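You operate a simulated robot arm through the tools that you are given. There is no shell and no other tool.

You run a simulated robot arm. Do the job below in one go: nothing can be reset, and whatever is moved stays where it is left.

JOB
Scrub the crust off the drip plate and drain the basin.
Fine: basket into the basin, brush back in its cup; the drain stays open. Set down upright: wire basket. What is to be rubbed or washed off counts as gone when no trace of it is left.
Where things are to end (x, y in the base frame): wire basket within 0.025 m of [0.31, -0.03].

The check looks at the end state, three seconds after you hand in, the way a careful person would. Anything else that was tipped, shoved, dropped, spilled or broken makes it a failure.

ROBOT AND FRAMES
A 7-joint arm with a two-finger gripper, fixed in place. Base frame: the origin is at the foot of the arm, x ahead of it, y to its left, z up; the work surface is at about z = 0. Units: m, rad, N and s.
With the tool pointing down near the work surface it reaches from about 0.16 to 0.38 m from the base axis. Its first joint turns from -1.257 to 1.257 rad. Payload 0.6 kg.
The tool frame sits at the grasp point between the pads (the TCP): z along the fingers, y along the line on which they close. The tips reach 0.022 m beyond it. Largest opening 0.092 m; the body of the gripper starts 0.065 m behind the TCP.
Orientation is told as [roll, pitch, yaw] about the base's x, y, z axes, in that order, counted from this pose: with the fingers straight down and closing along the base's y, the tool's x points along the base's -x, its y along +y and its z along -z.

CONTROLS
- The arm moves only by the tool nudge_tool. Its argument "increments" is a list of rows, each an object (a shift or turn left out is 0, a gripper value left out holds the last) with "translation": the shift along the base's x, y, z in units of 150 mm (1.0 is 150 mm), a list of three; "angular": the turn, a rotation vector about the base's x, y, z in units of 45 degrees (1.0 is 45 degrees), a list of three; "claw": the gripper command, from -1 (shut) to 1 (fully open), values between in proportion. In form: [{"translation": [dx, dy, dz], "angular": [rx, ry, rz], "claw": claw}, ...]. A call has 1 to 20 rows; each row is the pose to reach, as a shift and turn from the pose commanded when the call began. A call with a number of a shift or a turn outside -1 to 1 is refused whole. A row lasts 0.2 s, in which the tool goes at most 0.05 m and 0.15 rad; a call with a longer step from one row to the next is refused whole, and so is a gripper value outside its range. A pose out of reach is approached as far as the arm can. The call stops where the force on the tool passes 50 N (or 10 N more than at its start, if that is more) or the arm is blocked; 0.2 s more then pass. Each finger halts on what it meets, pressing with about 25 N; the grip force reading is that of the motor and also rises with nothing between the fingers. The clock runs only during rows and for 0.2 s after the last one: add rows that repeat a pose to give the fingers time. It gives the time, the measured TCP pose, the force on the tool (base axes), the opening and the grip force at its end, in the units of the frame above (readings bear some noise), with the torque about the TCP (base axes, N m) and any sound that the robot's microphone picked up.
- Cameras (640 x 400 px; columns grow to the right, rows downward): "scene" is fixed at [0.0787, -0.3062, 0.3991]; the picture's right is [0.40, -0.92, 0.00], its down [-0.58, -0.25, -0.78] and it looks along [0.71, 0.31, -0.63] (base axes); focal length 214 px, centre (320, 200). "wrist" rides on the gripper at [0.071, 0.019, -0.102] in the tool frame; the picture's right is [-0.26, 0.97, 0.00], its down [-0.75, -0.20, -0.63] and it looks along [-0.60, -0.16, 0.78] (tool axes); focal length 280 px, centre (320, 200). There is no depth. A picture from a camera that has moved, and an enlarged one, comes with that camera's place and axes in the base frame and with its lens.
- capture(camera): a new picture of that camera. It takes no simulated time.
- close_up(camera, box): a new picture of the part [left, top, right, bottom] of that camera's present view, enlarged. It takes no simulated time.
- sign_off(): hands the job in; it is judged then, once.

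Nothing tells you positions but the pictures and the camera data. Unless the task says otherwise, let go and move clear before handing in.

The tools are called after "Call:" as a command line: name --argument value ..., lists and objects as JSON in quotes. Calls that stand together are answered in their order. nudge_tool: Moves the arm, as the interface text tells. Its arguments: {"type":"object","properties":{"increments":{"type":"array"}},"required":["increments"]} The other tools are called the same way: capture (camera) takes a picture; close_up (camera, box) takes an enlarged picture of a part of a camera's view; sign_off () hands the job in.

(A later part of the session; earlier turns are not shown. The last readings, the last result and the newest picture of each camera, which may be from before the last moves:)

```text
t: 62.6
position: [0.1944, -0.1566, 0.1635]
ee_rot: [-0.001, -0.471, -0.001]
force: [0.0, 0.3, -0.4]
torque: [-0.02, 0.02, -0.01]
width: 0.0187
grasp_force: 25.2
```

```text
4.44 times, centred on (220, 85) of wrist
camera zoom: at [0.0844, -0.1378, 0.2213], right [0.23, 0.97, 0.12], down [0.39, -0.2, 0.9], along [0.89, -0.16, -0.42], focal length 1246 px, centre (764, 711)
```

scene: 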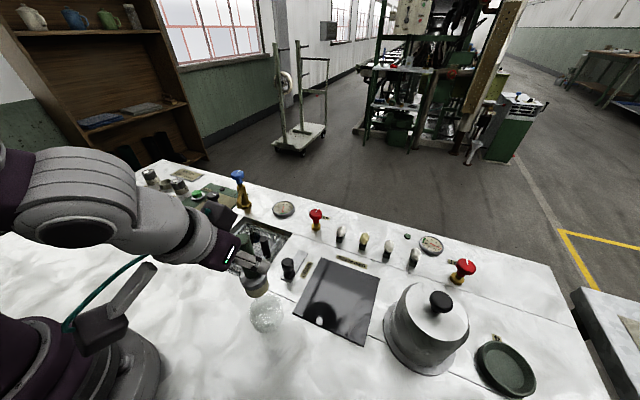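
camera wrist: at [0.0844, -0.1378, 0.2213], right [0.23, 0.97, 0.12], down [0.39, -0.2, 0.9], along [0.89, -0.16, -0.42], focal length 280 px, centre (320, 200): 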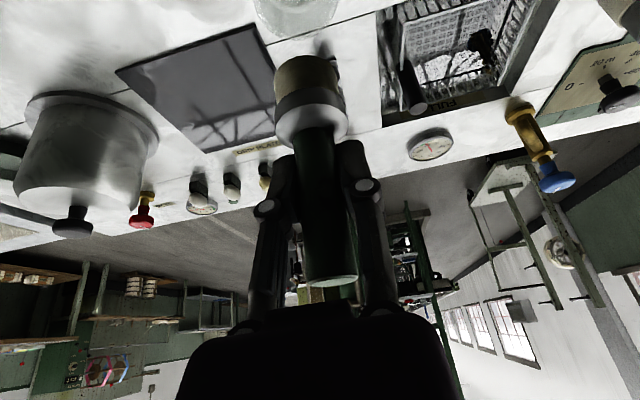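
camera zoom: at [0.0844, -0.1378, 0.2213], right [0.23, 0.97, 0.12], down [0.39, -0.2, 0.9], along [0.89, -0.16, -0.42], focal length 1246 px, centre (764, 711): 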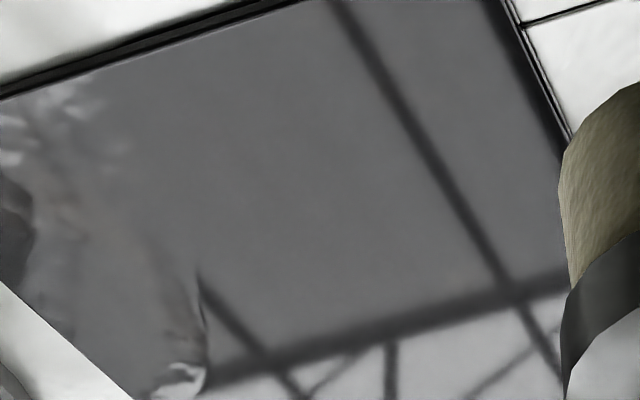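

Margin and centre look nearly the same, but a very faint warm tint might remain. A second full pass costs little, so I'll go over the entire area again, including the near edge.

Call:
nudge_tool --increments '[{"translation": [0.15, -0.22, 0], "claw": -1}, {"translation": [0.304, -0.436, 0], "claw": -1}, {"translation": [0.304, -0.436, -0.2], "claw": -1}, {"translation": [0.304, -0.436, -0.4], "claw": -1}, {"translation": [0.304, -0.436, -0.5], "claw": -1}, {"translation": [0.304, -0.436, -0.575], "claw": -1}, {"translation": [0.304, -0.436, -0.6], "claw": -1}, {"translation": [0.304, -0.436, -0.6], "claw": -1}]'

Call:
nudge_tool --increments '[{"translation": [0, 0, -0.007], "claw": -1}, {"translation": [0, 0, -0.014], "claw": -1}, {"translation": [0, 0, -0.014], "claw": -1}]'

```text
t: 64.4
position: [0.2391, -0.2213, 0.0744]
ee_rot: [-0.001, -0.471, -0.001]
force: [-0.8, -0.1, -0.8]
torque: [0.04, 0.02, 0.02]
width: 0.0183
grasp_force: 25.0
```

```text
t: 65.2
position: [0.2396, -0.2222, 0.0709]
ee_rot: [-0.001, -0.471, 0.0]
force: [0.5, -0.1, -0.4]
torque: [0.0, -0.01, -0.02]
width: 0.0186
grasp_force: 24.9
```

Call:
nudge_tool --increments '[{"translation": [0, 0, -0.005], "claw": -1}, {"translation": [0, 0, -0.01], "claw": -1}, {"translation": [0, 0, -0.01], "claw": -1}]'

Call:
nudge_tool --increments '[{"translation": [0, 0, -0.005], "claw": -1}, {"translation": [0, 0, -0.008], "claw": -1}, {"translation": [0, 0, -0.008], "claw": -1}]'

```text
t: 66.0
position: [0.2385, -0.2226, 0.0707]
ee_rot: [-0.002, -0.473, 0.001]
force: [-0.4, -0.2, -1.1]
torque: [-0.02, 0.02, -0.01]
width: 0.0184
grasp_force: 25.3
```

```text
t: 66.8
position: [0.2393, -0.2214, 0.07]
ee_rot: [0.001, -0.471, 0.001]
force: [-1.6, 0.7, -1.5]
torque: [-0.01, 0.01, -0.02]
width: 0.0184
grasp_force: 24.6
```

Call:
nudge_tool --increments '[{"translation": [0, 0, -0.005], "claw": -1}, {"translation": [0, 0, -0.01], "claw": -1}, {"translation": [0, 0, -0.01], "claw": -1}]'

Call:
nudge_tool --increments '[{"translation": [0, 0, -0.004], "claw": -1}, {"translation": [0, 0, -0.007], "claw": -1}, {"translation": [0, 0, -0.007], "claw": -1}]'

```text
t: 67.6
position: [0.2376, -0.2211, 0.0678]
ee_rot: [0.0, -0.472, 0.002]
force: [-0.7, -0.4, -0.9]
torque: [-0.01, 0.0, 0.0]
width: 0.0187
grasp_force: 24.4
```

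```text
t: 68.4
position: [0.2384, -0.2219, 0.0665]
ee_rot: [0.0, -0.472, -0.001]
force: [-0.2, -0.4, -0.7]
torque: [0.0, -0.04, -0.03]
width: 0.0185
grasp_force: 24.8
```

Call:
nudge_tool --increments '[{"translation": [0, 0, -0.004], "claw": -1}, {"translation": [0, 0, -0.008], "claw": -1}, {"translation": [0, 0, -0.008], "claw": -1}]'

Call:
close_up --camera "scene" --box '[285, 250, 385, 340]'

Call:
capture --camera "wrist"

```text
t: 69.2
position: [0.2389, -0.2221, 0.066]
ee_rot: [-0.002, -0.473, 0.002]
force: [-3.4, 0.7, 19.0]
torque: [0.03, 0.05, 0.04]
width: 0.0186
grasp_force: 25.2
```

```text
4.44 times, centred on (335, 295) of scene
camera zoom: at [0.0787, -0.3061, 0.3992], right [0.4, -0.92, 0.0], down [-0.58, -0.25, -0.78], along [0.71, 0.31, -0.63], focal length 953 px, centre (253, -222)
```

zoom: 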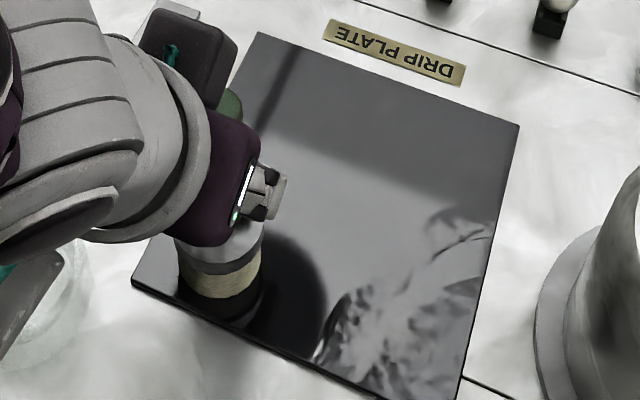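

```text
taken
camera wrist: at [0.129, -0.204, 0.1238], right [0.23, 0.97, 0.12], down [0.39, -0.2, 0.9], along [0.89, -0.16, -0.42], focal length 280 px, centre (320, 200)
```

wrist: 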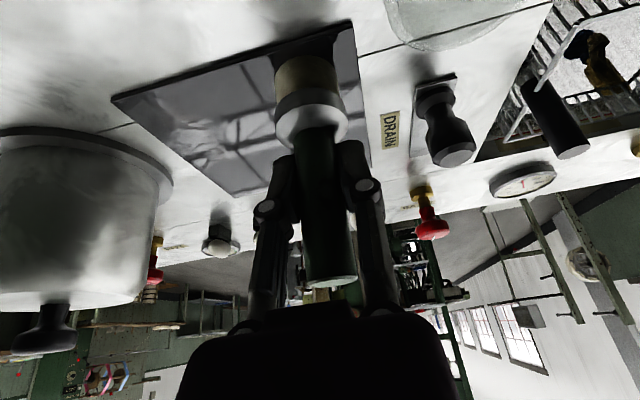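

I have contact at 19 N. Now the second pass over the near half.

Call:
nudge_tool --increments '[{"translation": [0, -0.125, 0], "claw": -1}, {"translation": [0, -0.25, 0], "claw": -1}, {"translation": [0, -0.375, -0.001], "claw": -1}, {"translation": [0, -0.505, -0.001], "claw": -1}, {"translation": [0.09, -0.505, -0.002], "claw": -1}, {"translation": [0.09, -0.375, -0.002], "claw": -1}, {"translation": [0.09, -0.25, -0.003], "claw": -1}, {"translation": [0.09, -0.125, -0.003], "claw": -1}, {"translation": [0.09, 0.01, -0.004], "claw": -1}, {"translation": [0.18, 0.01, -0.004], "claw": -1}, {"translation": [0.18, -0.125, -0.005], "claw": -1}, {"translation": [0.18, -0.25, -0.005], "claw": -1}, {"translation": [0.18, -0.375, -0.006], "claw": -1}, {"translation": [0.18, -0.505, -0.006], "claw": -1}, {"translation": [0.27, -0.505, -0.007], "claw": -1}, {"translation": [0.27, -0.375, -0.007], "claw": -1}, {"translation": [0.27, -0.25, -0.008], "claw": -1}, {"translation": [0.27, -0.125, -0.008], "claw": -1}, {"translation": [0.27, 0.01, -0.009], "claw": -1}]'

Call:
close_up --camera "scene" --box '[285, 250, 385, 340]'

```text
t: 73.2
position: [0.2788, -0.222, 0.0649]
ee_rot: [-0.003, -0.475, 0.0]
force: [2.5, -9.9, 23.6]
torque: [-0.24, 0.04, 0.04]
width: 0.0186
grasp_force: 24.9
```

```text
4.44 times, centred on (335, 295) of scene
camera zoom: at [0.0786, -0.3061, 0.3992], right [0.4, -0.92, 0.0], down [-0.58, -0.25, -0.78], along [0.71, 0.31, -0.63], focal length 953 px, centre (253, -222)
```

zoom: 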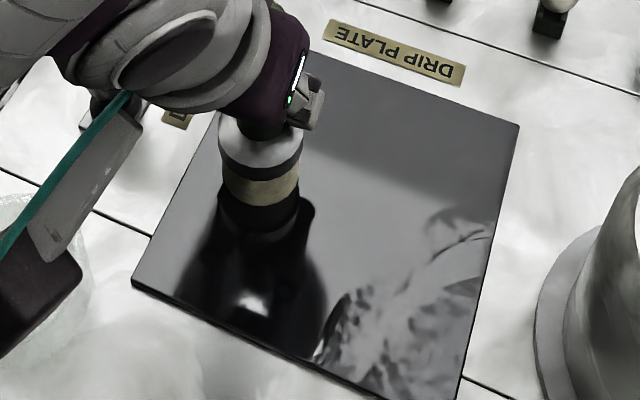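

Contact stayed good throughout. Now the far half, out to x≈0.316.

Call:
nudge_tool --increments '[{"translation": [0.08, 0, 0], "claw": -1}, {"translation": [0.08, -0.125, 0], "claw": -1}, {"translation": [0.08, -0.25, 0], "claw": -1}, {"translation": [0.08, -0.375, 0], "claw": -1}, {"translation": [0.08, -0.515, 0], "claw": -1}, {"translation": [0.16, -0.515, -0.001], "claw": -1}, {"translation": [0.16, -0.375, -0.001], "claw": -1}, {"translation": [0.16, -0.25, -0.002], "claw": -1}, {"translation": [0.16, -0.125, -0.002], "claw": -1}, {"translation": [0.16, 0, -0.003], "claw": -1}, {"translation": [0.24, 0, -0.003], "claw": -1}, {"translation": [0.24, -0.125, -0.004], "claw": -1}, {"translation": [0.24, -0.25, -0.004], "claw": -1}, {"translation": [0.24, -0.375, -0.005], "claw": -1}, {"translation": [0.24, -0.505, -0.005], "claw": -1}, {"translation": [0.24, -0.375, -0.005], "claw": -1}, {"translation": [0.24, -0.25, -0.006], "claw": -1}, {"translation": [0.24, -0.125, -0.006], "claw": -1}, {"translation": [0.24, 0, -0.006], "claw": -1}]'

Call:
close_up --camera "scene" --box '[285, 250, 385, 340]'

Call:
capture --camera "wrist"

```text
t: 77.2
position: [0.3168, -0.2219, 0.0626]
ee_rot: [-0.005, -0.478, 0.003]
force: [3.1, -10.5, 26.0]
torque: [-0.22, -0.18, -0.03]
width: 0.0186
grasp_force: 25.0
```

```text
4.44 times, centred on (335, 295) of scene
camera zoom: at [0.0786, -0.3061, 0.3992], right [0.4, -0.92, 0.0], down [-0.58, -0.25, -0.78], along [0.71, 0.31, -0.63], focal length 953 px, centre (253, -222)
```

zoom: 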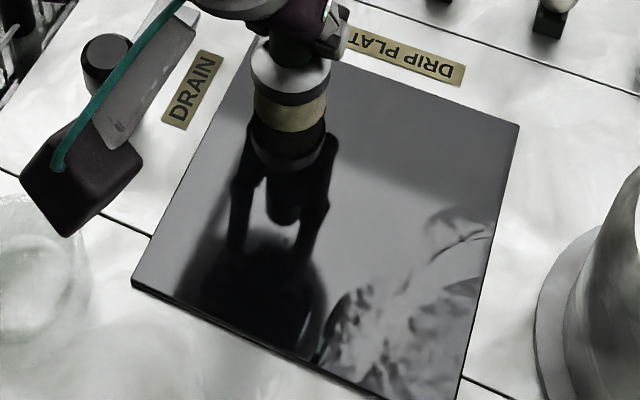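

```text
taken
camera wrist: at [0.2054, -0.2031, 0.1207], right [0.23, 0.97, 0.12], down [0.38, -0.2, 0.9], along [0.89, -0.17, -0.42], focal length 280 px, centre (320, 200)
```

wrist: 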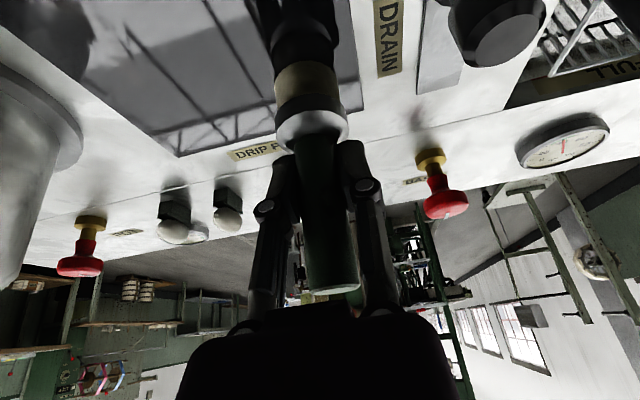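

I'll lift the brush and inspect again from over the cup.

Call:
nudge_tool --increments '[{"translation": [0, 0, 0.1], "claw": -1}, {"translation": [0, 0, 0.3], "claw": -1}, {"translation": [0, 0, 0.5], "claw": -1}, {"translation": [0, 0, 0.67], "claw": -1}, {"translation": [-0.02, 0.1, 0.67], "claw": -1}, {"translation": [-0.22, 0.2, 0.67], "claw": -1}, {"translation": [-0.42, 0.3, 0.67], "claw": -1}, {"translation": [-0.62, 0.4, 0.67], "claw": -1}, {"translation": [-0.82, 0.435, 0.67], "claw": -1}, {"translation": [-0.82, 0.435, 0.67], "claw": -1}]'

Call:
close_up --camera "scene" --box '[330, 262, 380, 292]'

Call:
close_up --camera "scene" --box '[285, 250, 385, 350]'

Call:
close_up --camera "scene" --box '[225, 240, 305, 340]'

Call:
capture --camera "wrist"

```text
t: 79.4
position: [0.194, -0.1552, 0.1627]
ee_rot: [-0.001, -0.471, 0.0]
force: [0.6, 0.3, -1.6]
torque: [-0.01, 0.0, 0.02]
width: 0.0185
grasp_force: 24.7
```

```text
12.80 times, centred on (355, 277) of scene
camera zoom: at [0.0787, -0.3061, 0.3991], right [0.4, -0.92, 0.0], down [-0.58, -0.25, -0.78], along [0.71, 0.31, -0.63], focal length 2745 px, centre (-128, -786)
```

zoom: 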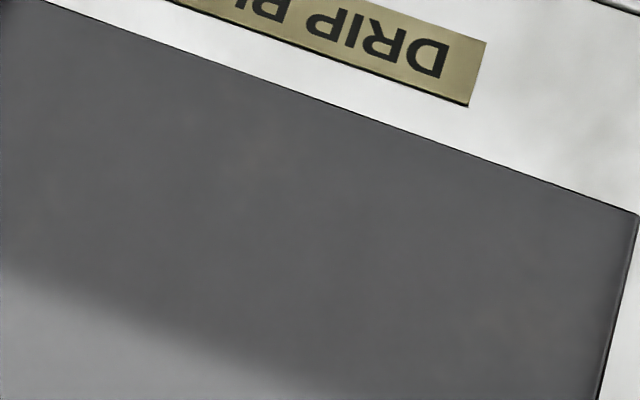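

```text
4.00 times, centred on (335, 300) of scene
camera zoom: at [0.0787, -0.3061, 0.3991], right [0.4, -0.92, 0.0], down [-0.58, -0.25, -0.78], along [0.71, 0.31, -0.63], focal length 858 px, centre (260, -200)
```

zoom: 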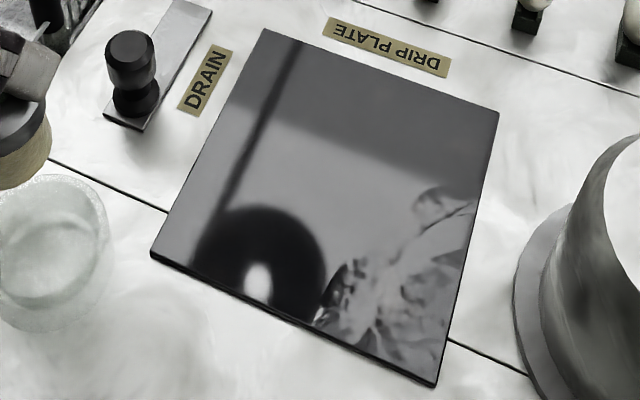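

```text
4.00 times, centred on (265, 290) of scene
camera zoom: at [0.0787, -0.3061, 0.3991], right [0.4, -0.92, 0.0], down [-0.58, -0.25, -0.78], along [0.71, 0.31, -0.63], focal length 858 px, centre (540, -160)
```

zoom: 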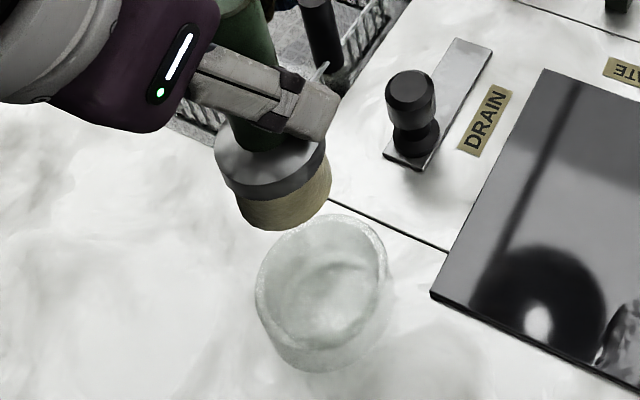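

```text
taken
camera wrist: at [0.083, -0.1374, 0.2203], right [0.23, 0.97, 0.12], down [0.39, -0.2, 0.9], along [0.89, -0.16, -0.42], focal length 280 px, centre (320, 200)
```

wrist: 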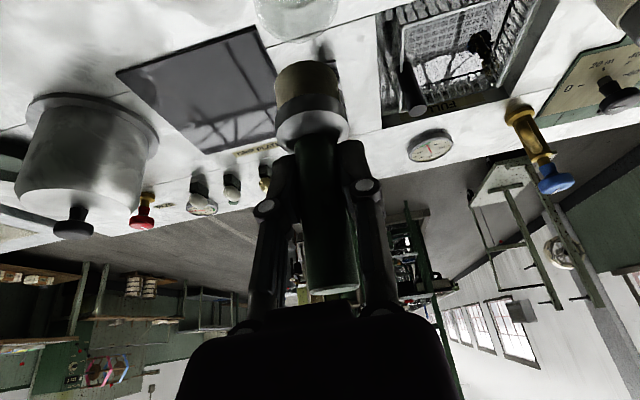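

The close-up is unchanged from before the second pass, so that tint is just the plate's own colour and the crust is gone. Before putting the brush back, I'll check how it sits in the grip compared with the cup.

Call:
close_up --camera "scene" --box '[235, 235, 285, 300]'

Call:
close_up --camera "wrist" --box '[250, 20, 380, 320]'

Call:
close_up --camera "wrist" --box '[230, 0, 390, 100]'

```text
6.15 times, centred on (260, 268) of scene
camera zoom: at [0.0787, -0.3061, 0.3991], right [0.4, -0.92, 0.0], down [-0.58, -0.25, -0.78], along [0.71, 0.31, -0.63], focal length 1320 px, centre (689, -215)
```

zoom: 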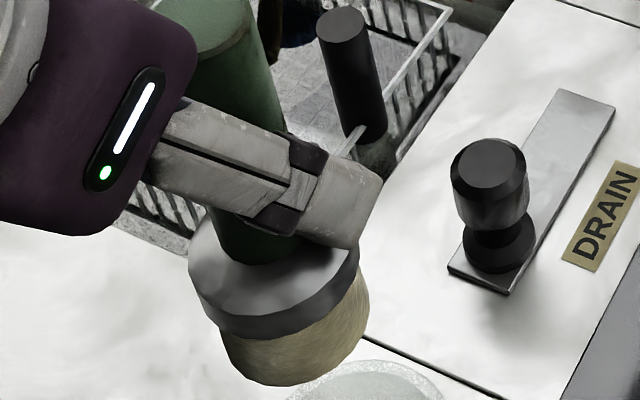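

```text
1.33 times, centred on (315, 170) of wrist
camera zoom: at [0.083, -0.1374, 0.2203], right [0.23, 0.97, 0.12], down [0.39, -0.2, 0.9], along [0.89, -0.16, -0.42], focal length 374 px, centre (327, 240)
```

zoom: 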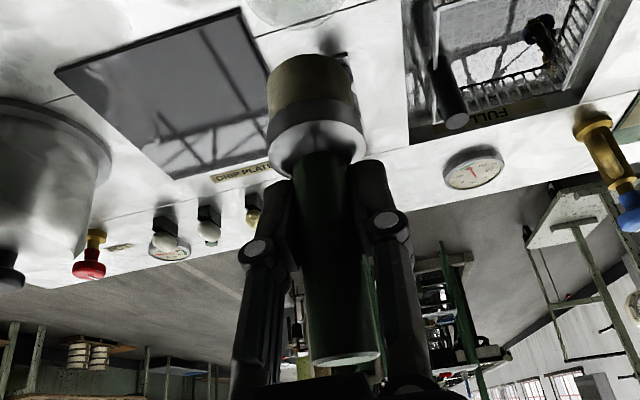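

```text
4.00 times, centred on (310, 50) of wrist
camera zoom: at [0.083, -0.1374, 0.2203], right [0.23, 0.97, 0.12], down [0.39, -0.2, 0.9], along [0.89, -0.16, -0.42], focal length 1122 px, centre (360, 800)
```

zoom: 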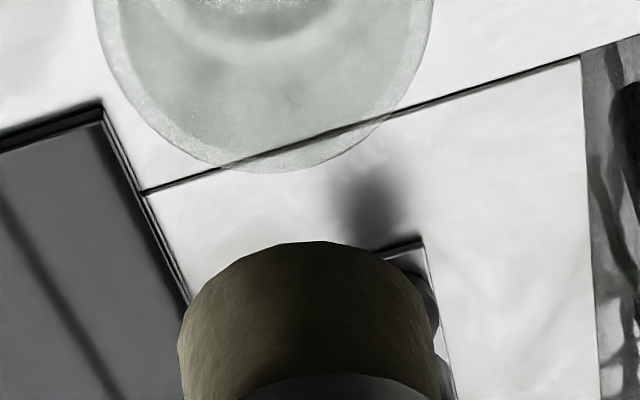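

The crust is gone, but the brush has pivoted about 7° in the grip, with its head lagging towards -x. I'll tilt the tool by the same amount to stand the brush vertical again above the cup and check.

Call:
nudge_tool --increments '[{"translation": [-0.01, -0.01, 0.03], "angular": [0, -0.08, 0], "claw": -1}, {"translation": [-0.015, -0.015, 0.05], "angular": [0, -0.15, 0], "claw": -1}, {"translation": [-0.015, -0.015, 0.05], "angular": [0, -0.15, 0], "claw": -1}]'

Call:
close_up --camera "scene" --box '[215, 215, 295, 345]'

Call:
capture --camera "wrist"

```text
t: 80.2
position: [0.1915, -0.1567, 0.1708]
ee_rot: [0.0, -0.589, -0.001]
force: [0.2, -0.5, -0.9]
torque: [0.0, 0.01, -0.02]
width: 0.0187
grasp_force: 24.9
```

```text
3.08 times, centred on (255, 280) of scene
camera zoom: at [0.0787, -0.3062, 0.3991], right [0.4, -0.92, 0.0], down [-0.58, -0.25, -0.78], along [0.71, 0.31, -0.63], focal length 660 px, centre (520, -46)
```

zoom: 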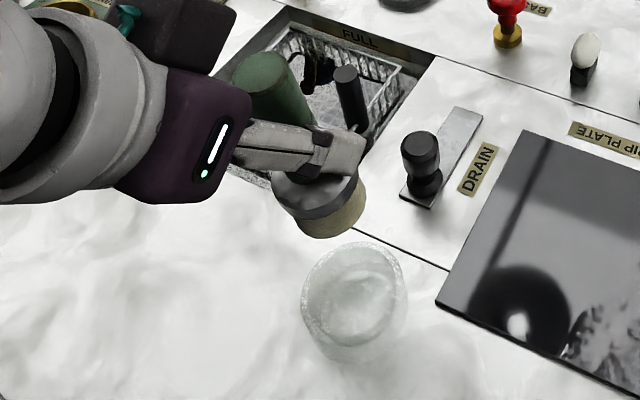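

```text
taken
camera wrist: at [0.0748, -0.1395, 0.2156], right [0.22, 0.97, 0.15], down [0.28, -0.2, 0.94], along [0.94, -0.16, -0.31], focal length 280 px, centre (320, 200)
```

wrist: 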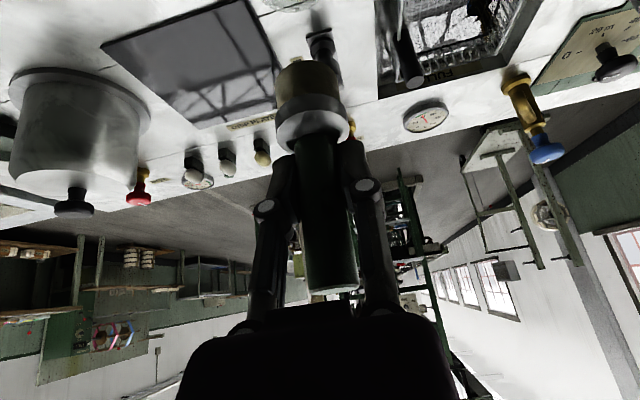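

I need a better measurement of the brush's tilt, so I'll zoom in.

Call:
close_up --camera "scene" --box '[220, 225, 284, 300]'

Call:
close_up --camera "wrist" --box '[250, 40, 380, 300]'

```text
5.33 times, centred on (252, 262) of scene
camera zoom: at [0.0787, -0.3062, 0.3991], right [0.4, -0.92, 0.0], down [-0.58, -0.25, -0.78], along [0.71, 0.31, -0.63], focal length 1144 px, centre (683, -133)
```

zoom: 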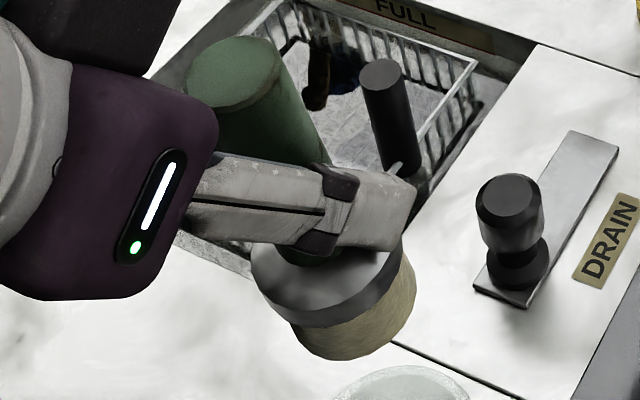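

```text
1.54 times, centred on (315, 170) of wrist
camera zoom: at [0.0748, -0.1395, 0.2156], right [0.22, 0.97, 0.15], down [0.28, -0.2, 0.94], along [0.94, -0.16, -0.31], focal length 431 px, centre (328, 246)
```

zoom: 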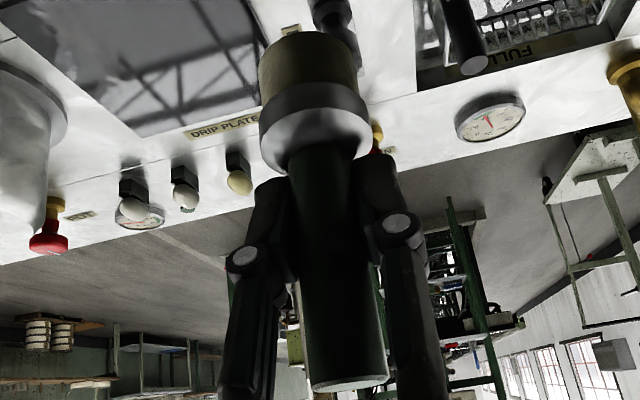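

The correction was slightly too much (the slope suggests the brush now leans about 4° the other way). I'll rotate back by about 0.065 rad and re-check.

Call:
nudge_tool --increments '[{"translation": [0, 0, 0], "angular": [0, 0.083, 0], "claw": -1}, {"translation": [0, 0, 0], "angular": [0, 0.083, 0], "claw": -1}]'

Call:
close_up --camera "scene" --box '[220, 225, 284, 300]'

Call:
close_up --camera "scene" --box '[215, 215, 295, 345]'

```text
t: 80.8
position: [0.1905, -0.1585, 0.1717]
ee_rot: [0.0, -0.524, -0.001]
force: [-0.1, -0.9, -1.4]
torque: [-0.01, 0.01, 0.0]
width: 0.0186
grasp_force: 25.5
```

```text
5.33 times, centred on (252, 262) of scene
camera zoom: at [0.0787, -0.3062, 0.3991], right [0.4, -0.92, 0.0], down [-0.58, -0.25, -0.78], along [0.71, 0.31, -0.63], focal length 1144 px, centre (683, -133)
```

zoom: 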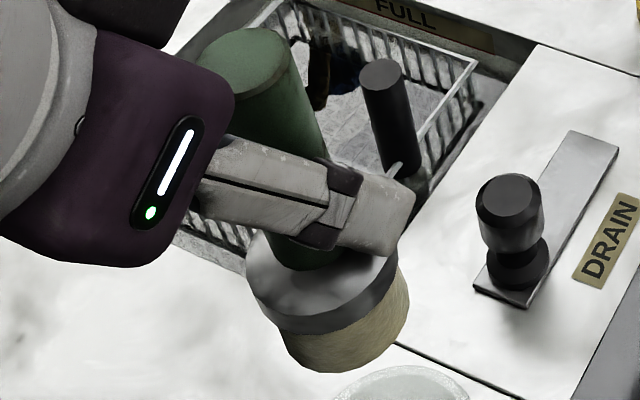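

```text
3.08 times, centred on (255, 280) of scene
camera zoom: at [0.0787, -0.3062, 0.3991], right [0.4, -0.92, 0.0], down [-0.58, -0.25, -0.78], along [0.71, 0.31, -0.63], focal length 660 px, centre (520, -46)
```

zoom: 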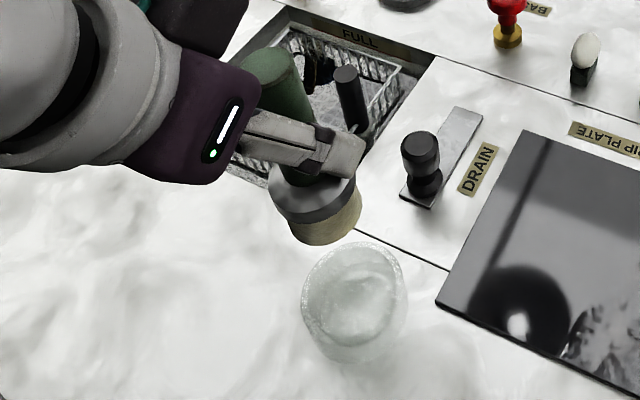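

The brush is vertical again, with its axis at about (0.189, -0.158). The cup centre is at about (0.191, -0.157) with its rim near z 0.032. I'll shift slightly, come down to just above the rim and check the alignment.

Call:
nudge_tool --increments '[{"translation": [0.02, 0.007, -0.1], "claw": -1}, {"translation": [0.02, 0.007, -0.25], "claw": -1}, {"translation": [0.02, 0.007, -0.4], "claw": -1}, {"translation": [0.02, 0.007, -0.46], "claw": -1}, {"translation": [0.02, 0.007, -0.46], "claw": -1}]'

Call:
close_up --camera "scene" --box '[230, 250, 300, 350]'

Call:
close_up --camera "wrist" --box '[230, 0, 390, 120]'

```text
t: 82.0
position: [0.1928, -0.1576, 0.1017]
ee_rot: [0.0, -0.524, -0.001]
force: [0.5, 0.0, -1.9]
torque: [0.01, -0.02, 0.01]
width: 0.0185
grasp_force: 24.6
```

```text
4.00 times, centred on (265, 300) of scene
camera zoom: at [0.0787, -0.3062, 0.3991], right [0.4, -0.92, 0.0], down [-0.58, -0.25, -0.78], along [0.71, 0.31, -0.63], focal length 858 px, centre (540, -200)
```

zoom: 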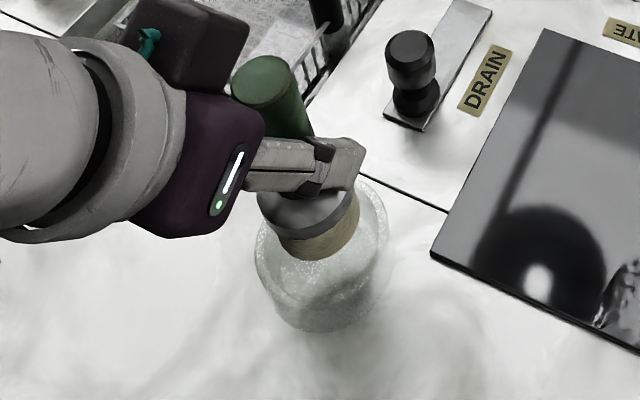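

```text
3.33 times, centred on (310, 60) of wrist
camera zoom: at [0.0803, -0.1381, 0.1541], right [0.23, 0.97, 0.13], down [0.34, -0.2, 0.92], along [0.91, -0.16, -0.37], focal length 935 px, centre (353, 667)
```

zoom: 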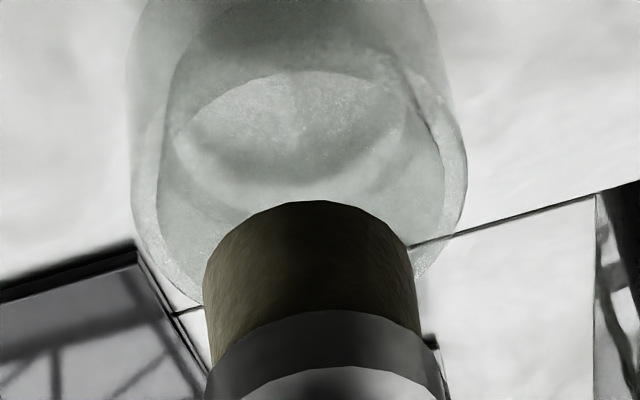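

The brush is aligned with the cup. I'll lower it in, slowing down near the bottom.

Call:
nudge_tool --increments '[{"translation": [0, 0, -0.04], "claw": -1}, {"translation": [0, 0, -0.08], "claw": -1}, {"translation": [0, 0, -0.12], "claw": -1}, {"translation": [0, 0, -0.16], "claw": -1}, {"translation": [0, 0, -0.16], "claw": -1}]'

Call:
close_up --camera "scene" --box '[230, 250, 300, 350]'

Call:
capture --camera "wrist"

```text
t: 83.2
position: [0.1929, -0.1558, 0.0794]
ee_rot: [0.001, -0.523, 0.001]
force: [0.7, -0.1, -1.1]
torque: [0.0, -0.03, -0.02]
width: 0.0188
grasp_force: 25.1
```

```text
4.00 times, centred on (265, 300) of scene
camera zoom: at [0.0787, -0.3062, 0.3991], right [0.4, -0.92, 0.0], down [-0.58, -0.25, -0.78], along [0.71, 0.31, -0.63], focal length 858 px, centre (540, -200)
```

zoom: 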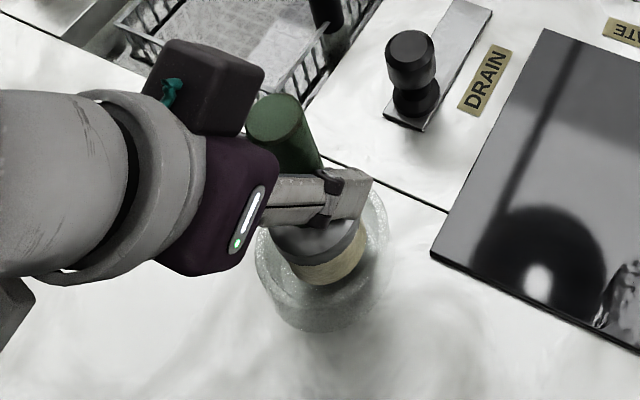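

```text
taken
camera wrist: at [0.0802, -0.1378, 0.1311], right [0.23, 0.97, 0.13], down [0.34, -0.2, 0.92], along [0.91, -0.16, -0.37], focal length 280 px, centre (320, 200)
```

wrist: 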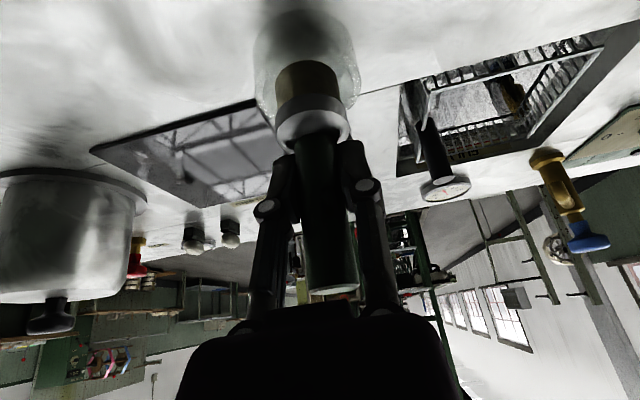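

The brush is entering the cup cleanly. I'll continue to the cup floor in small steps.

Call:
nudge_tool --increments '[{"translation": [0, 0, -0.025], "claw": -1}, {"translation": [0, 0, -0.05], "claw": -1}, {"translation": [0, 0, -0.065], "claw": -1}, {"translation": [0, 0, -0.065], "claw": -1}]'

Call:
nudge_tool --increments '[{"translation": [0, 0, -0.007], "claw": -1}, {"translation": [0, 0, -0.013], "claw": -1}, {"translation": [0, 0, -0.013], "claw": -1}]'

Call:
close_up --camera "scene" --box '[230, 250, 300, 350]'

```text
t: 84.2
position: [0.1928, -0.1556, 0.069]
ee_rot: [-0.001, -0.522, 0.0]
force: [-0.7, 0.3, 0.0]
torque: [0.01, -0.01, 0.0]
width: 0.019
grasp_force: 24.7
```

```text
t: 85.0
position: [0.1933, -0.1564, 0.0676]
ee_rot: [0.001, -0.525, 0.0]
force: [-0.4, -0.3, -0.2]
torque: [-0.03, 0.0, -0.02]
width: 0.0188
grasp_force: 24.6
```

```text
4.00 times, centred on (265, 300) of scene
camera zoom: at [0.0787, -0.3062, 0.3991], right [0.4, -0.92, 0.0], down [-0.58, -0.25, -0.78], along [0.71, 0.31, -0.63], focal length 858 px, centre (540, -200)
```

zoom: 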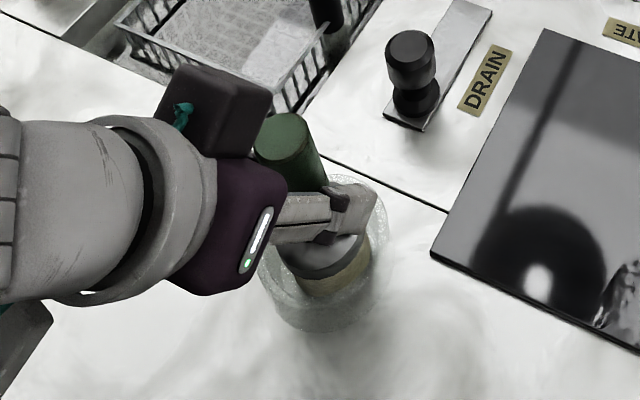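

Call:
nudge_tool --increments '[{"translation": [0, 0, -0.005], "claw": -1}, {"translation": [0, 0, -0.01], "claw": -1}, {"translation": [0, 0, -0.01], "claw": -1}]'

Call:
nudge_tool --increments '[{"translation": [0, 0, -0.004], "claw": -1}, {"translation": [0, 0, -0.008], "claw": -1}, {"translation": [0, 0, -0.008], "claw": -1}]'

```text
t: 85.8
position: [0.193, -0.1565, 0.0651]
ee_rot: [0.0, -0.525, 0.001]
force: [0.7, 0.1, -1.6]
torque: [0.02, 0.0, 0.0]
width: 0.0186
grasp_force: 24.8
```

```text
t: 86.6
position: [0.1941, -0.1567, 0.064]
ee_rot: [0.0, -0.523, -0.001]
force: [-2.4, 1.6, 6.3]
torque: [0.07, 0.19, -0.03]
width: 0.0187
grasp_force: 25.3
```

The brush rests on the cup floor with a light contact of about 6 N. I'll open gently and only a little.

Call:
nudge_tool --increments '[{"translation": [0, 0, 0.002], "claw": -0.6}, {"translation": [0, 0, 0.002], "claw": -0.5}, {"translation": [0, 0, 0.002], "claw": -0.4}, {"translation": [0, 0, 0.002], "claw": -0.3}, {"translation": [0, 0, 0.002], "claw": -0.25}, {"translation": [0, 0, 0.002], "claw": -0.25}]'

Call:
close_up --camera "scene" --box '[230, 250, 300, 350]'

Call:
capture --camera "wrist"

```text
t: 88.0
position: [0.1928, -0.1572, 0.0644]
ee_rot: [-0.001, -0.522, -0.001]
force: [-0.9, 0.5, -0.2]
torque: [-0.01, 0.02, -0.02]
width: 0.0349
grasp_force: 0.0
```

```text
4.00 times, centred on (265, 300) of scene
camera zoom: at [0.0787, -0.3062, 0.3991], right [0.4, -0.92, 0.0], down [-0.58, -0.25, -0.78], along [0.71, 0.31, -0.63], focal length 858 px, centre (540, -200)
```

zoom: 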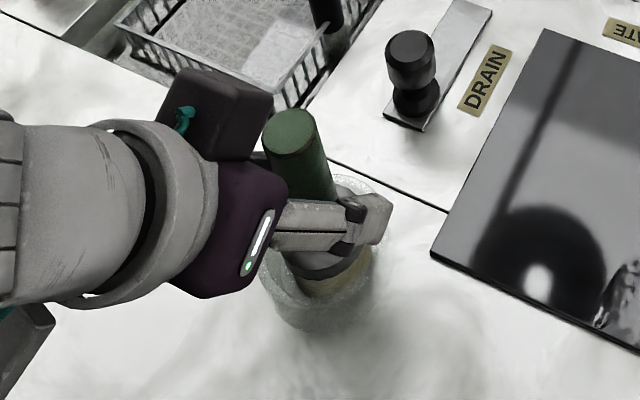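

```text
taken
camera wrist: at [0.0803, -0.1378, 0.1166], right [0.23, 0.97, 0.13], down [0.34, -0.2, 0.92], along [0.91, -0.16, -0.37], focal length 280 px, centre (320, 200)
```

wrist: 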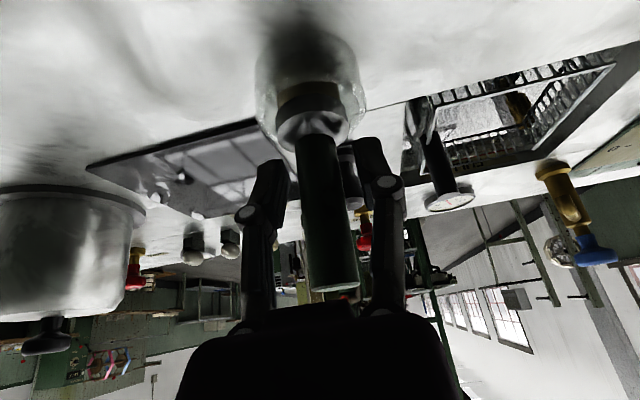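

Released, and the brush stands in its cup. I'll rise straight up, clear of it.

Call:
nudge_tool --increments '[{"translation": [0, 0, 0.08], "claw": -0.25}, {"translation": [0, 0, 0.2], "claw": -0.25}, {"translation": [0, 0, 0.4], "claw": -0.25}, {"translation": [0, 0, 0.65], "claw": -0.25}, {"translation": [0, 0, 0.9], "claw": -0.25}, {"translation": [0, 0, 0.9], "claw": -0.25}]'

Call:
close_up --camera "scene" --box '[230, 230, 310, 350]'

Call:
capture --camera "wrist"

Call:
capture --camera "scene"

```text
t: 89.4
position: [0.1926, -0.1565, 0.2005]
ee_rot: [0.0, -0.523, 0.0]
force: [-0.5, 0.1, 0.5]
torque: [0.01, 0.03, 0.02]
width: 0.0345
grasp_force: 0.1
```

```text
3.33 times, centred on (270, 290) of scene
camera zoom: at [0.0787, -0.3061, 0.3991], right [0.4, -0.92, 0.0], down [-0.58, -0.25, -0.78], along [0.71, 0.31, -0.63], focal length 715 px, centre (487, -100)
```

zoom: 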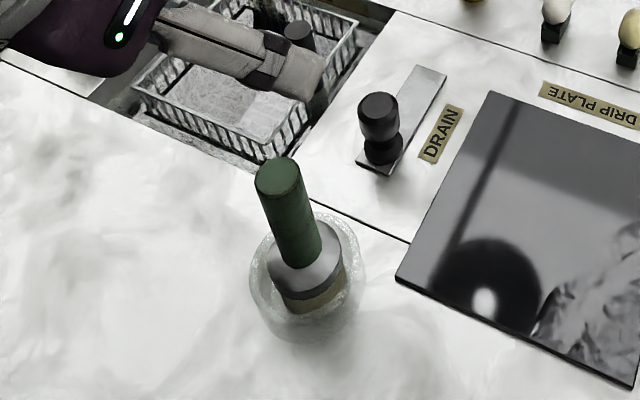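

```text
taken
camera wrist: at [0.0792, -0.1392, 0.2526], right [0.23, 0.96, 0.13], down [0.34, -0.2, 0.92], along [0.91, -0.16, -0.37], focal length 280 px, centre (320, 200)
```

wrist: 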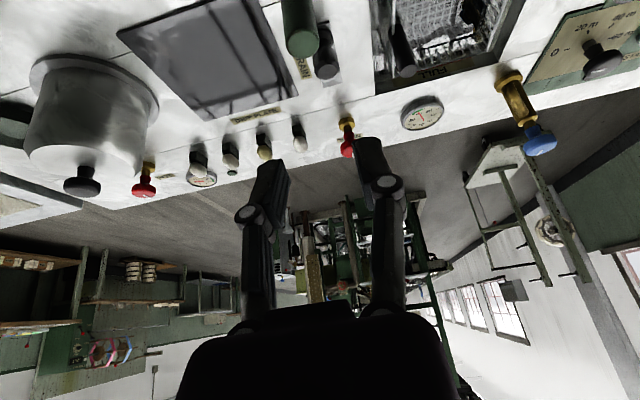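

```text
taken
```

scene: 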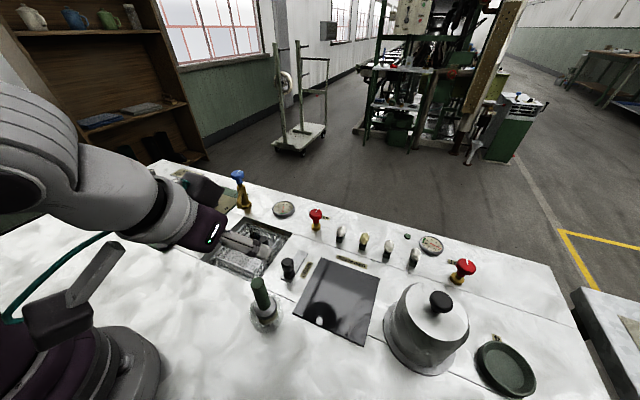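

The brush is upright in its cup. Now the drain: the knob is at about (0.272, -0.151) with its top at z≈0.05. I'll return the tool to vertical while moving above it, staying high.

Call:
nudge_tool --increments '[{"translation": [0.1, 0.01, 0.1], "angular": [0, 0.17, 0], "claw": 0.2}, {"translation": [0.2, 0.02, 0.15], "angular": [0, 0.34, 0], "claw": 0.2}, {"translation": [0.35, 0.037, 0.15], "angular": [0, 0.5, 0], "claw": 0.2}, {"translation": [0.5, 0.037, 0.15], "angular": [0, 0.667, 0], "claw": 0.2}, {"translation": [0.5, 0.037, 0.15], "angular": [0, 0.667, 0], "claw": 0.2}]'

Call:
nudge_tool --increments '[{"angular": [0, 0, -0.18], "claw": 0.2}, {"angular": [0, 0, -0.36], "claw": 0.2}, {"angular": [0, 0, -0.54], "claw": 0.2}, {"angular": [0, 0, -0.72], "claw": 0.2}, {"angular": [0, 0, -0.9], "claw": 0.2}, {"angular": [0, 0, -1.0], "claw": 0.2}, {"angular": [0, 0, -1.0], "claw": 0.2}]'

Call:
capture --camera "wrist"

Call:
capture --camera "scene"

```text
t: 90.6
position: [0.2682, -0.1509, 0.2214]
ee_rot: [0.0, 0.002, -0.003]
force: [0.3, 0.3, 0.3]
torque: [-0.01, -0.02, -0.02]
width: 0.0554
grasp_force: 0.0
```

```text
t: 92.2
position: [0.268, -0.1505, 0.2226]
ee_rot: [0.001, 0.001, -0.786]
force: [0.3, 0.0, 0.4]
torque: [0.02, 0.01, 0.01]
width: 0.0554
grasp_force: 0.0
```

```text
taken
camera wrist: at [0.2307, -0.0884, 0.3231], right [0.87, 0.5, 0.0], down [0.39, -0.68, 0.62], along [0.31, -0.54, -0.78], focal length 280 px, centre (320, 200)
```

wrist: 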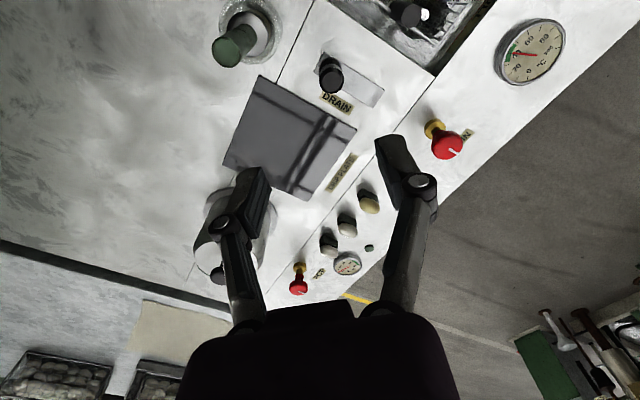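

```text
taken
```

scene: 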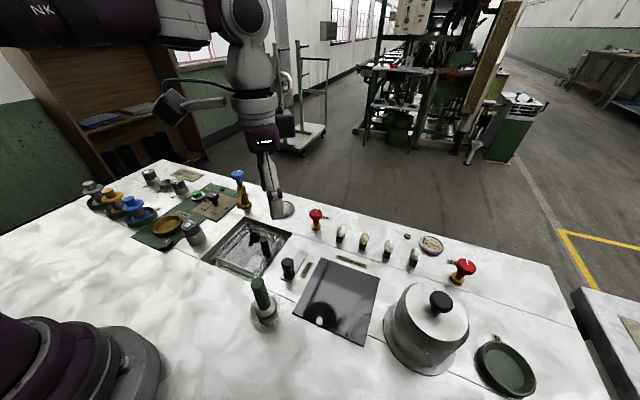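

I'll zoom in on the slider to get the knob's location and the shape of its track.

Call:
close_up --camera "wrist" --box '[290, 30, 410, 130]'

Call:
close_up --camera "scene" --box '[270, 245, 325, 290]'

Call:
close_up --camera "wrist" --box '[330, 0, 510, 90]'

```text
4.00 times, centred on (350, 80) of wrist
camera zoom: at [0.2307, -0.0884, 0.3231], right [0.87, 0.5, 0.0], down [0.39, -0.68, 0.62], along [0.31, -0.54, -0.78], focal length 1122 px, centre (200, 680)
```

zoom: 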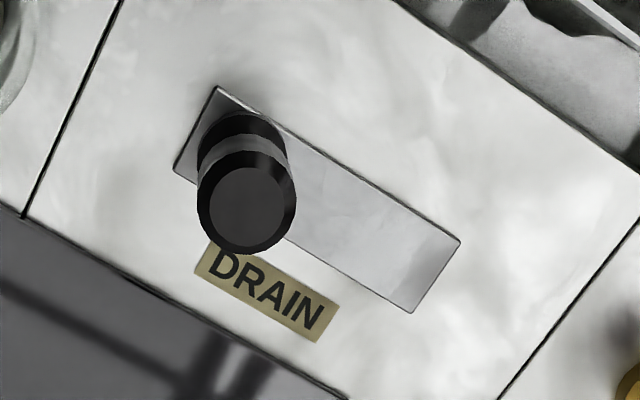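

```text
8.89 times, centred on (298, 268) of scene
camera zoom: at [0.0787, -0.3062, 0.3991], right [0.4, -0.92, 0.0], down [-0.58, -0.25, -0.78], along [0.71, 0.31, -0.63], focal length 1906 px, centre (520, -400)
```

zoom: 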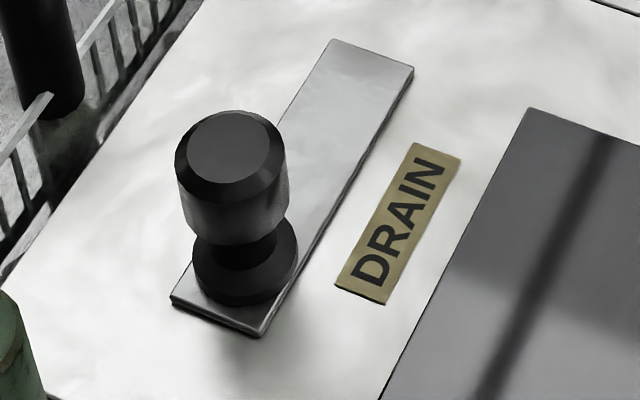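

```text
3.56 times, centred on (420, 45) of wrist
camera zoom: at [0.2307, -0.0884, 0.3231], right [0.87, 0.5, 0.0], down [0.39, -0.68, 0.62], along [0.31, -0.54, -0.78], focal length 997 px, centre (-36, 751)
```

zoom: 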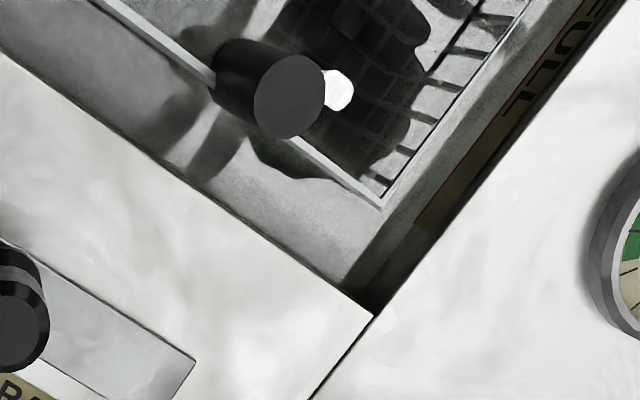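

The knob's centre is at (0.279, -0.150) with its top at z≈0.045. It sits on a track from x 0.265 to 0.344, so it should slide about 5 cm in +x. I'll descend over it.

Call:
nudge_tool --increments '[{"translation": [0.073, 0.003, -0.2], "claw": 0.2}, {"translation": [0.073, 0.003, -0.5], "claw": 0.2}, {"translation": [0.073, 0.003, -0.75], "claw": 0.2}, {"translation": [0.073, 0.003, -0.9], "claw": 0.2}, {"translation": [0.073, 0.003, -0.9], "claw": 0.2}]'

Call:
capture --camera "wrist"

Call:
close_up --camera "scene" --box '[220, 210, 340, 300]'

```text
t: 93.4
position: [0.2778, -0.1506, 0.0882]
ee_rot: [-0.002, 0.001, -0.784]
force: [-0.3, -1.2, 1.0]
torque: [0.01, 0.0, 0.01]
width: 0.0552
grasp_force: 0.0
```

```text
taken
camera wrist: at [0.2414, -0.087, 0.1888], right [0.87, 0.5, 0.0], down [0.39, -0.68, 0.62], along [0.31, -0.54, -0.78], focal length 280 px, centre (320, 200)
```

wrist: 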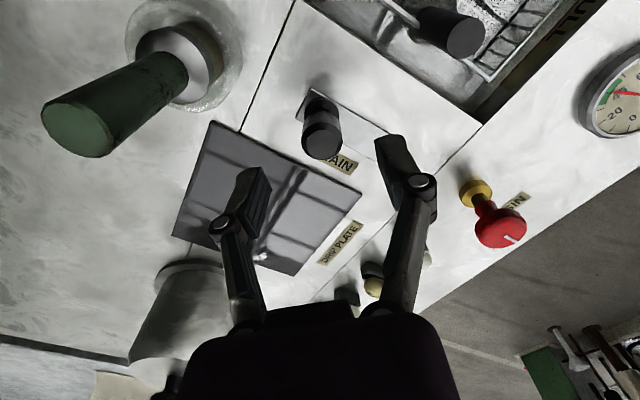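

```text
4.44 times, centred on (280, 255) of scene
camera zoom: at [0.0787, -0.3062, 0.3991], right [0.4, -0.92, 0.0], down [-0.58, -0.25, -0.78], along [0.71, 0.31, -0.63], focal length 953 px, centre (498, -44)
```

zoom: 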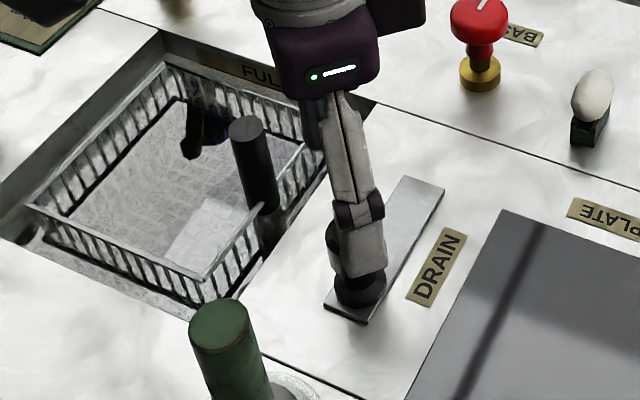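

Knob and fingers are aligned. I'll go down around the knob and close.

Call:
nudge_tool --increments '[{"translation": [0.003, 0.008, -0.12], "claw": 0.2}, {"translation": [0.003, 0.008, -0.24], "claw": 0.2}, {"translation": [0.003, 0.008, -0.36], "claw": 0.2}, {"translation": [0.003, 0.008, -0.36], "claw": 0.2}, {"translation": [0.003, 0.008, -0.36], "claw": -0.2}, {"translation": [0.003, 0.008, -0.36], "claw": -0.6}, {"translation": [0.003, 0.008, -0.36], "claw": -1}, {"translation": [0.003, 0.008, -0.36], "claw": -1}, {"translation": [0.003, 0.008, -0.36], "claw": -1}]'

Call:
capture --camera "wrist"

Call:
close_up --camera "scene" --box '[220, 210, 340, 300]'

```text
t: 95.4
position: [0.2793, -0.1493, 0.0336]
ee_rot: [0.001, -0.001, -0.786]
force: [8.7, 2.0, -10.9]
torque: [-0.2, -0.06, -0.03]
width: 0.0219
grasp_force: 28.2
```

```text
taken
camera wrist: at [0.2426, -0.0874, 0.1349], right [0.87, 0.5, 0.0], down [0.39, -0.68, 0.62], along [0.31, -0.54, -0.78], focal length 280 px, centre (320, 200)
```

wrist: 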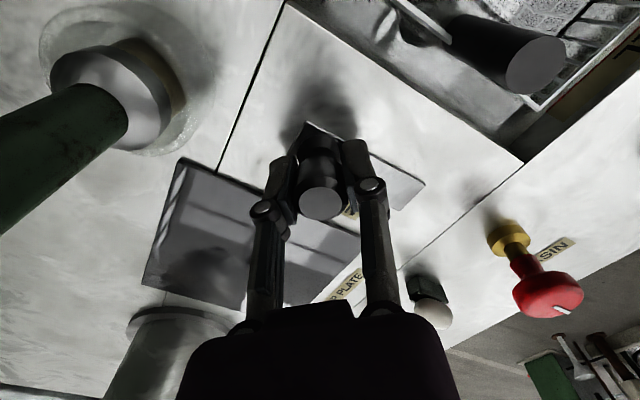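

```text
4.44 times, centred on (280, 255) of scene
camera zoom: at [0.0787, -0.3062, 0.3991], right [0.4, -0.92, 0.0], down [-0.58, -0.25, -0.78], along [0.71, 0.31, -0.63], focal length 953 px, centre (498, -44)
```

zoom: 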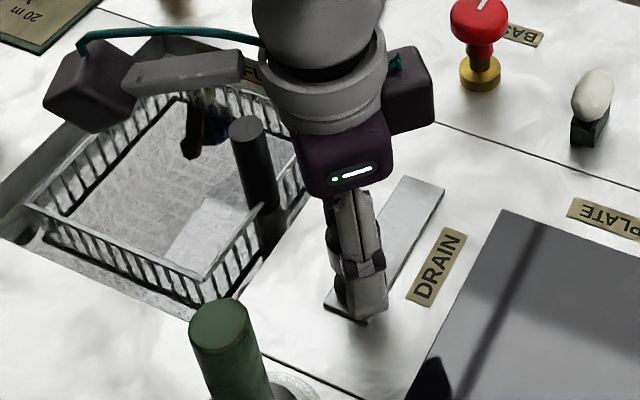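

Gripped. I'll slide the knob gently along +x and watch for resistance and sounds.

Call:
nudge_tool --increments '[{"translation": [0.03, 0, 0], "claw": -1}, {"translation": [0.06, 0, 0], "claw": -1}, {"translation": [0.1, 0, 0], "claw": -1}, {"translation": [0.1, 0, 0], "claw": -1}]'

Call:
close_up --camera "scene" --box '[200, 200, 340, 300]'

```text
t: 96.4
position: [0.2936, -0.1494, 0.0324]
ee_rot: [0.0, 0.001, -0.786]
force: [-0.2, 9.9, -9.9]
torque: [0.07, 0.14, 0.0]
width: 0.0236
grasp_force: 28.5
```

```text
4.00 times, centred on (270, 250) of scene
camera zoom: at [0.0787, -0.3062, 0.3991], right [0.4, -0.92, 0.0], down [-0.58, -0.25, -0.78], along [0.71, 0.31, -0.63], focal length 858 px, centre (520, 0)
```

zoom: 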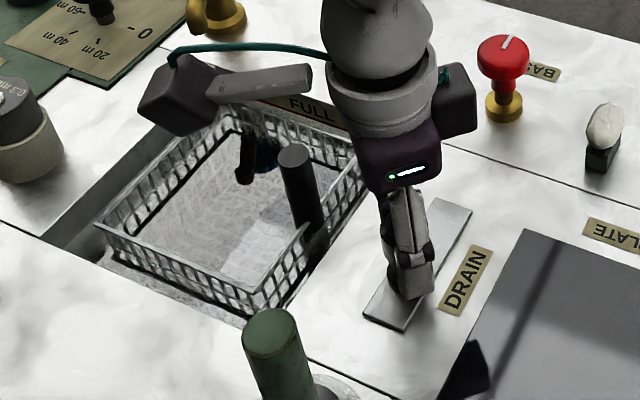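

The knob slides freely along the track, so I'll continue towards the far end.

Call:
nudge_tool --increments '[{"translation": [0.05, 0, 0], "claw": -1}, {"translation": [0.1, 0, 0], "claw": -1}, {"translation": [0.15, 0, 0], "claw": -1}, {"translation": [0.2, 0, 0], "claw": -1}, {"translation": [0.2, 0, 0], "claw": -1}]'

Call:
close_up --camera "scene" --box '[200, 200, 340, 300]'

```text
t: 97.4
position: [0.3167, -0.1515, 0.0324]
ee_rot: [-0.014, 0.008, -0.8]
force: [-4.3, -2.2, 0.0]
torque: [-0.25, 0.07, 0.09]
width: 0.0234
grasp_force: 28.2
stopped in row 4: the force on the tool passed its limit at 60 N (the readings are from after the stop); the commanded pose is now the measured one
```

```text
4.00 times, centred on (270, 250) of scene
camera zoom: at [0.0787, -0.3062, 0.3991], right [0.4, -0.92, 0.0], down [-0.58, -0.25, -0.78], along [0.71, 0.31, -0.63], focal length 858 px, centre (520, 0)
```

zoom: 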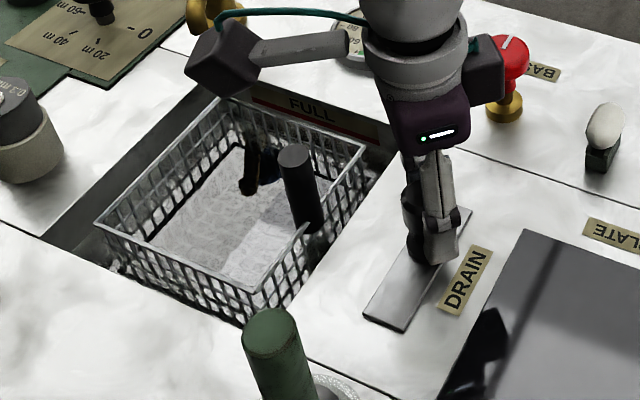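

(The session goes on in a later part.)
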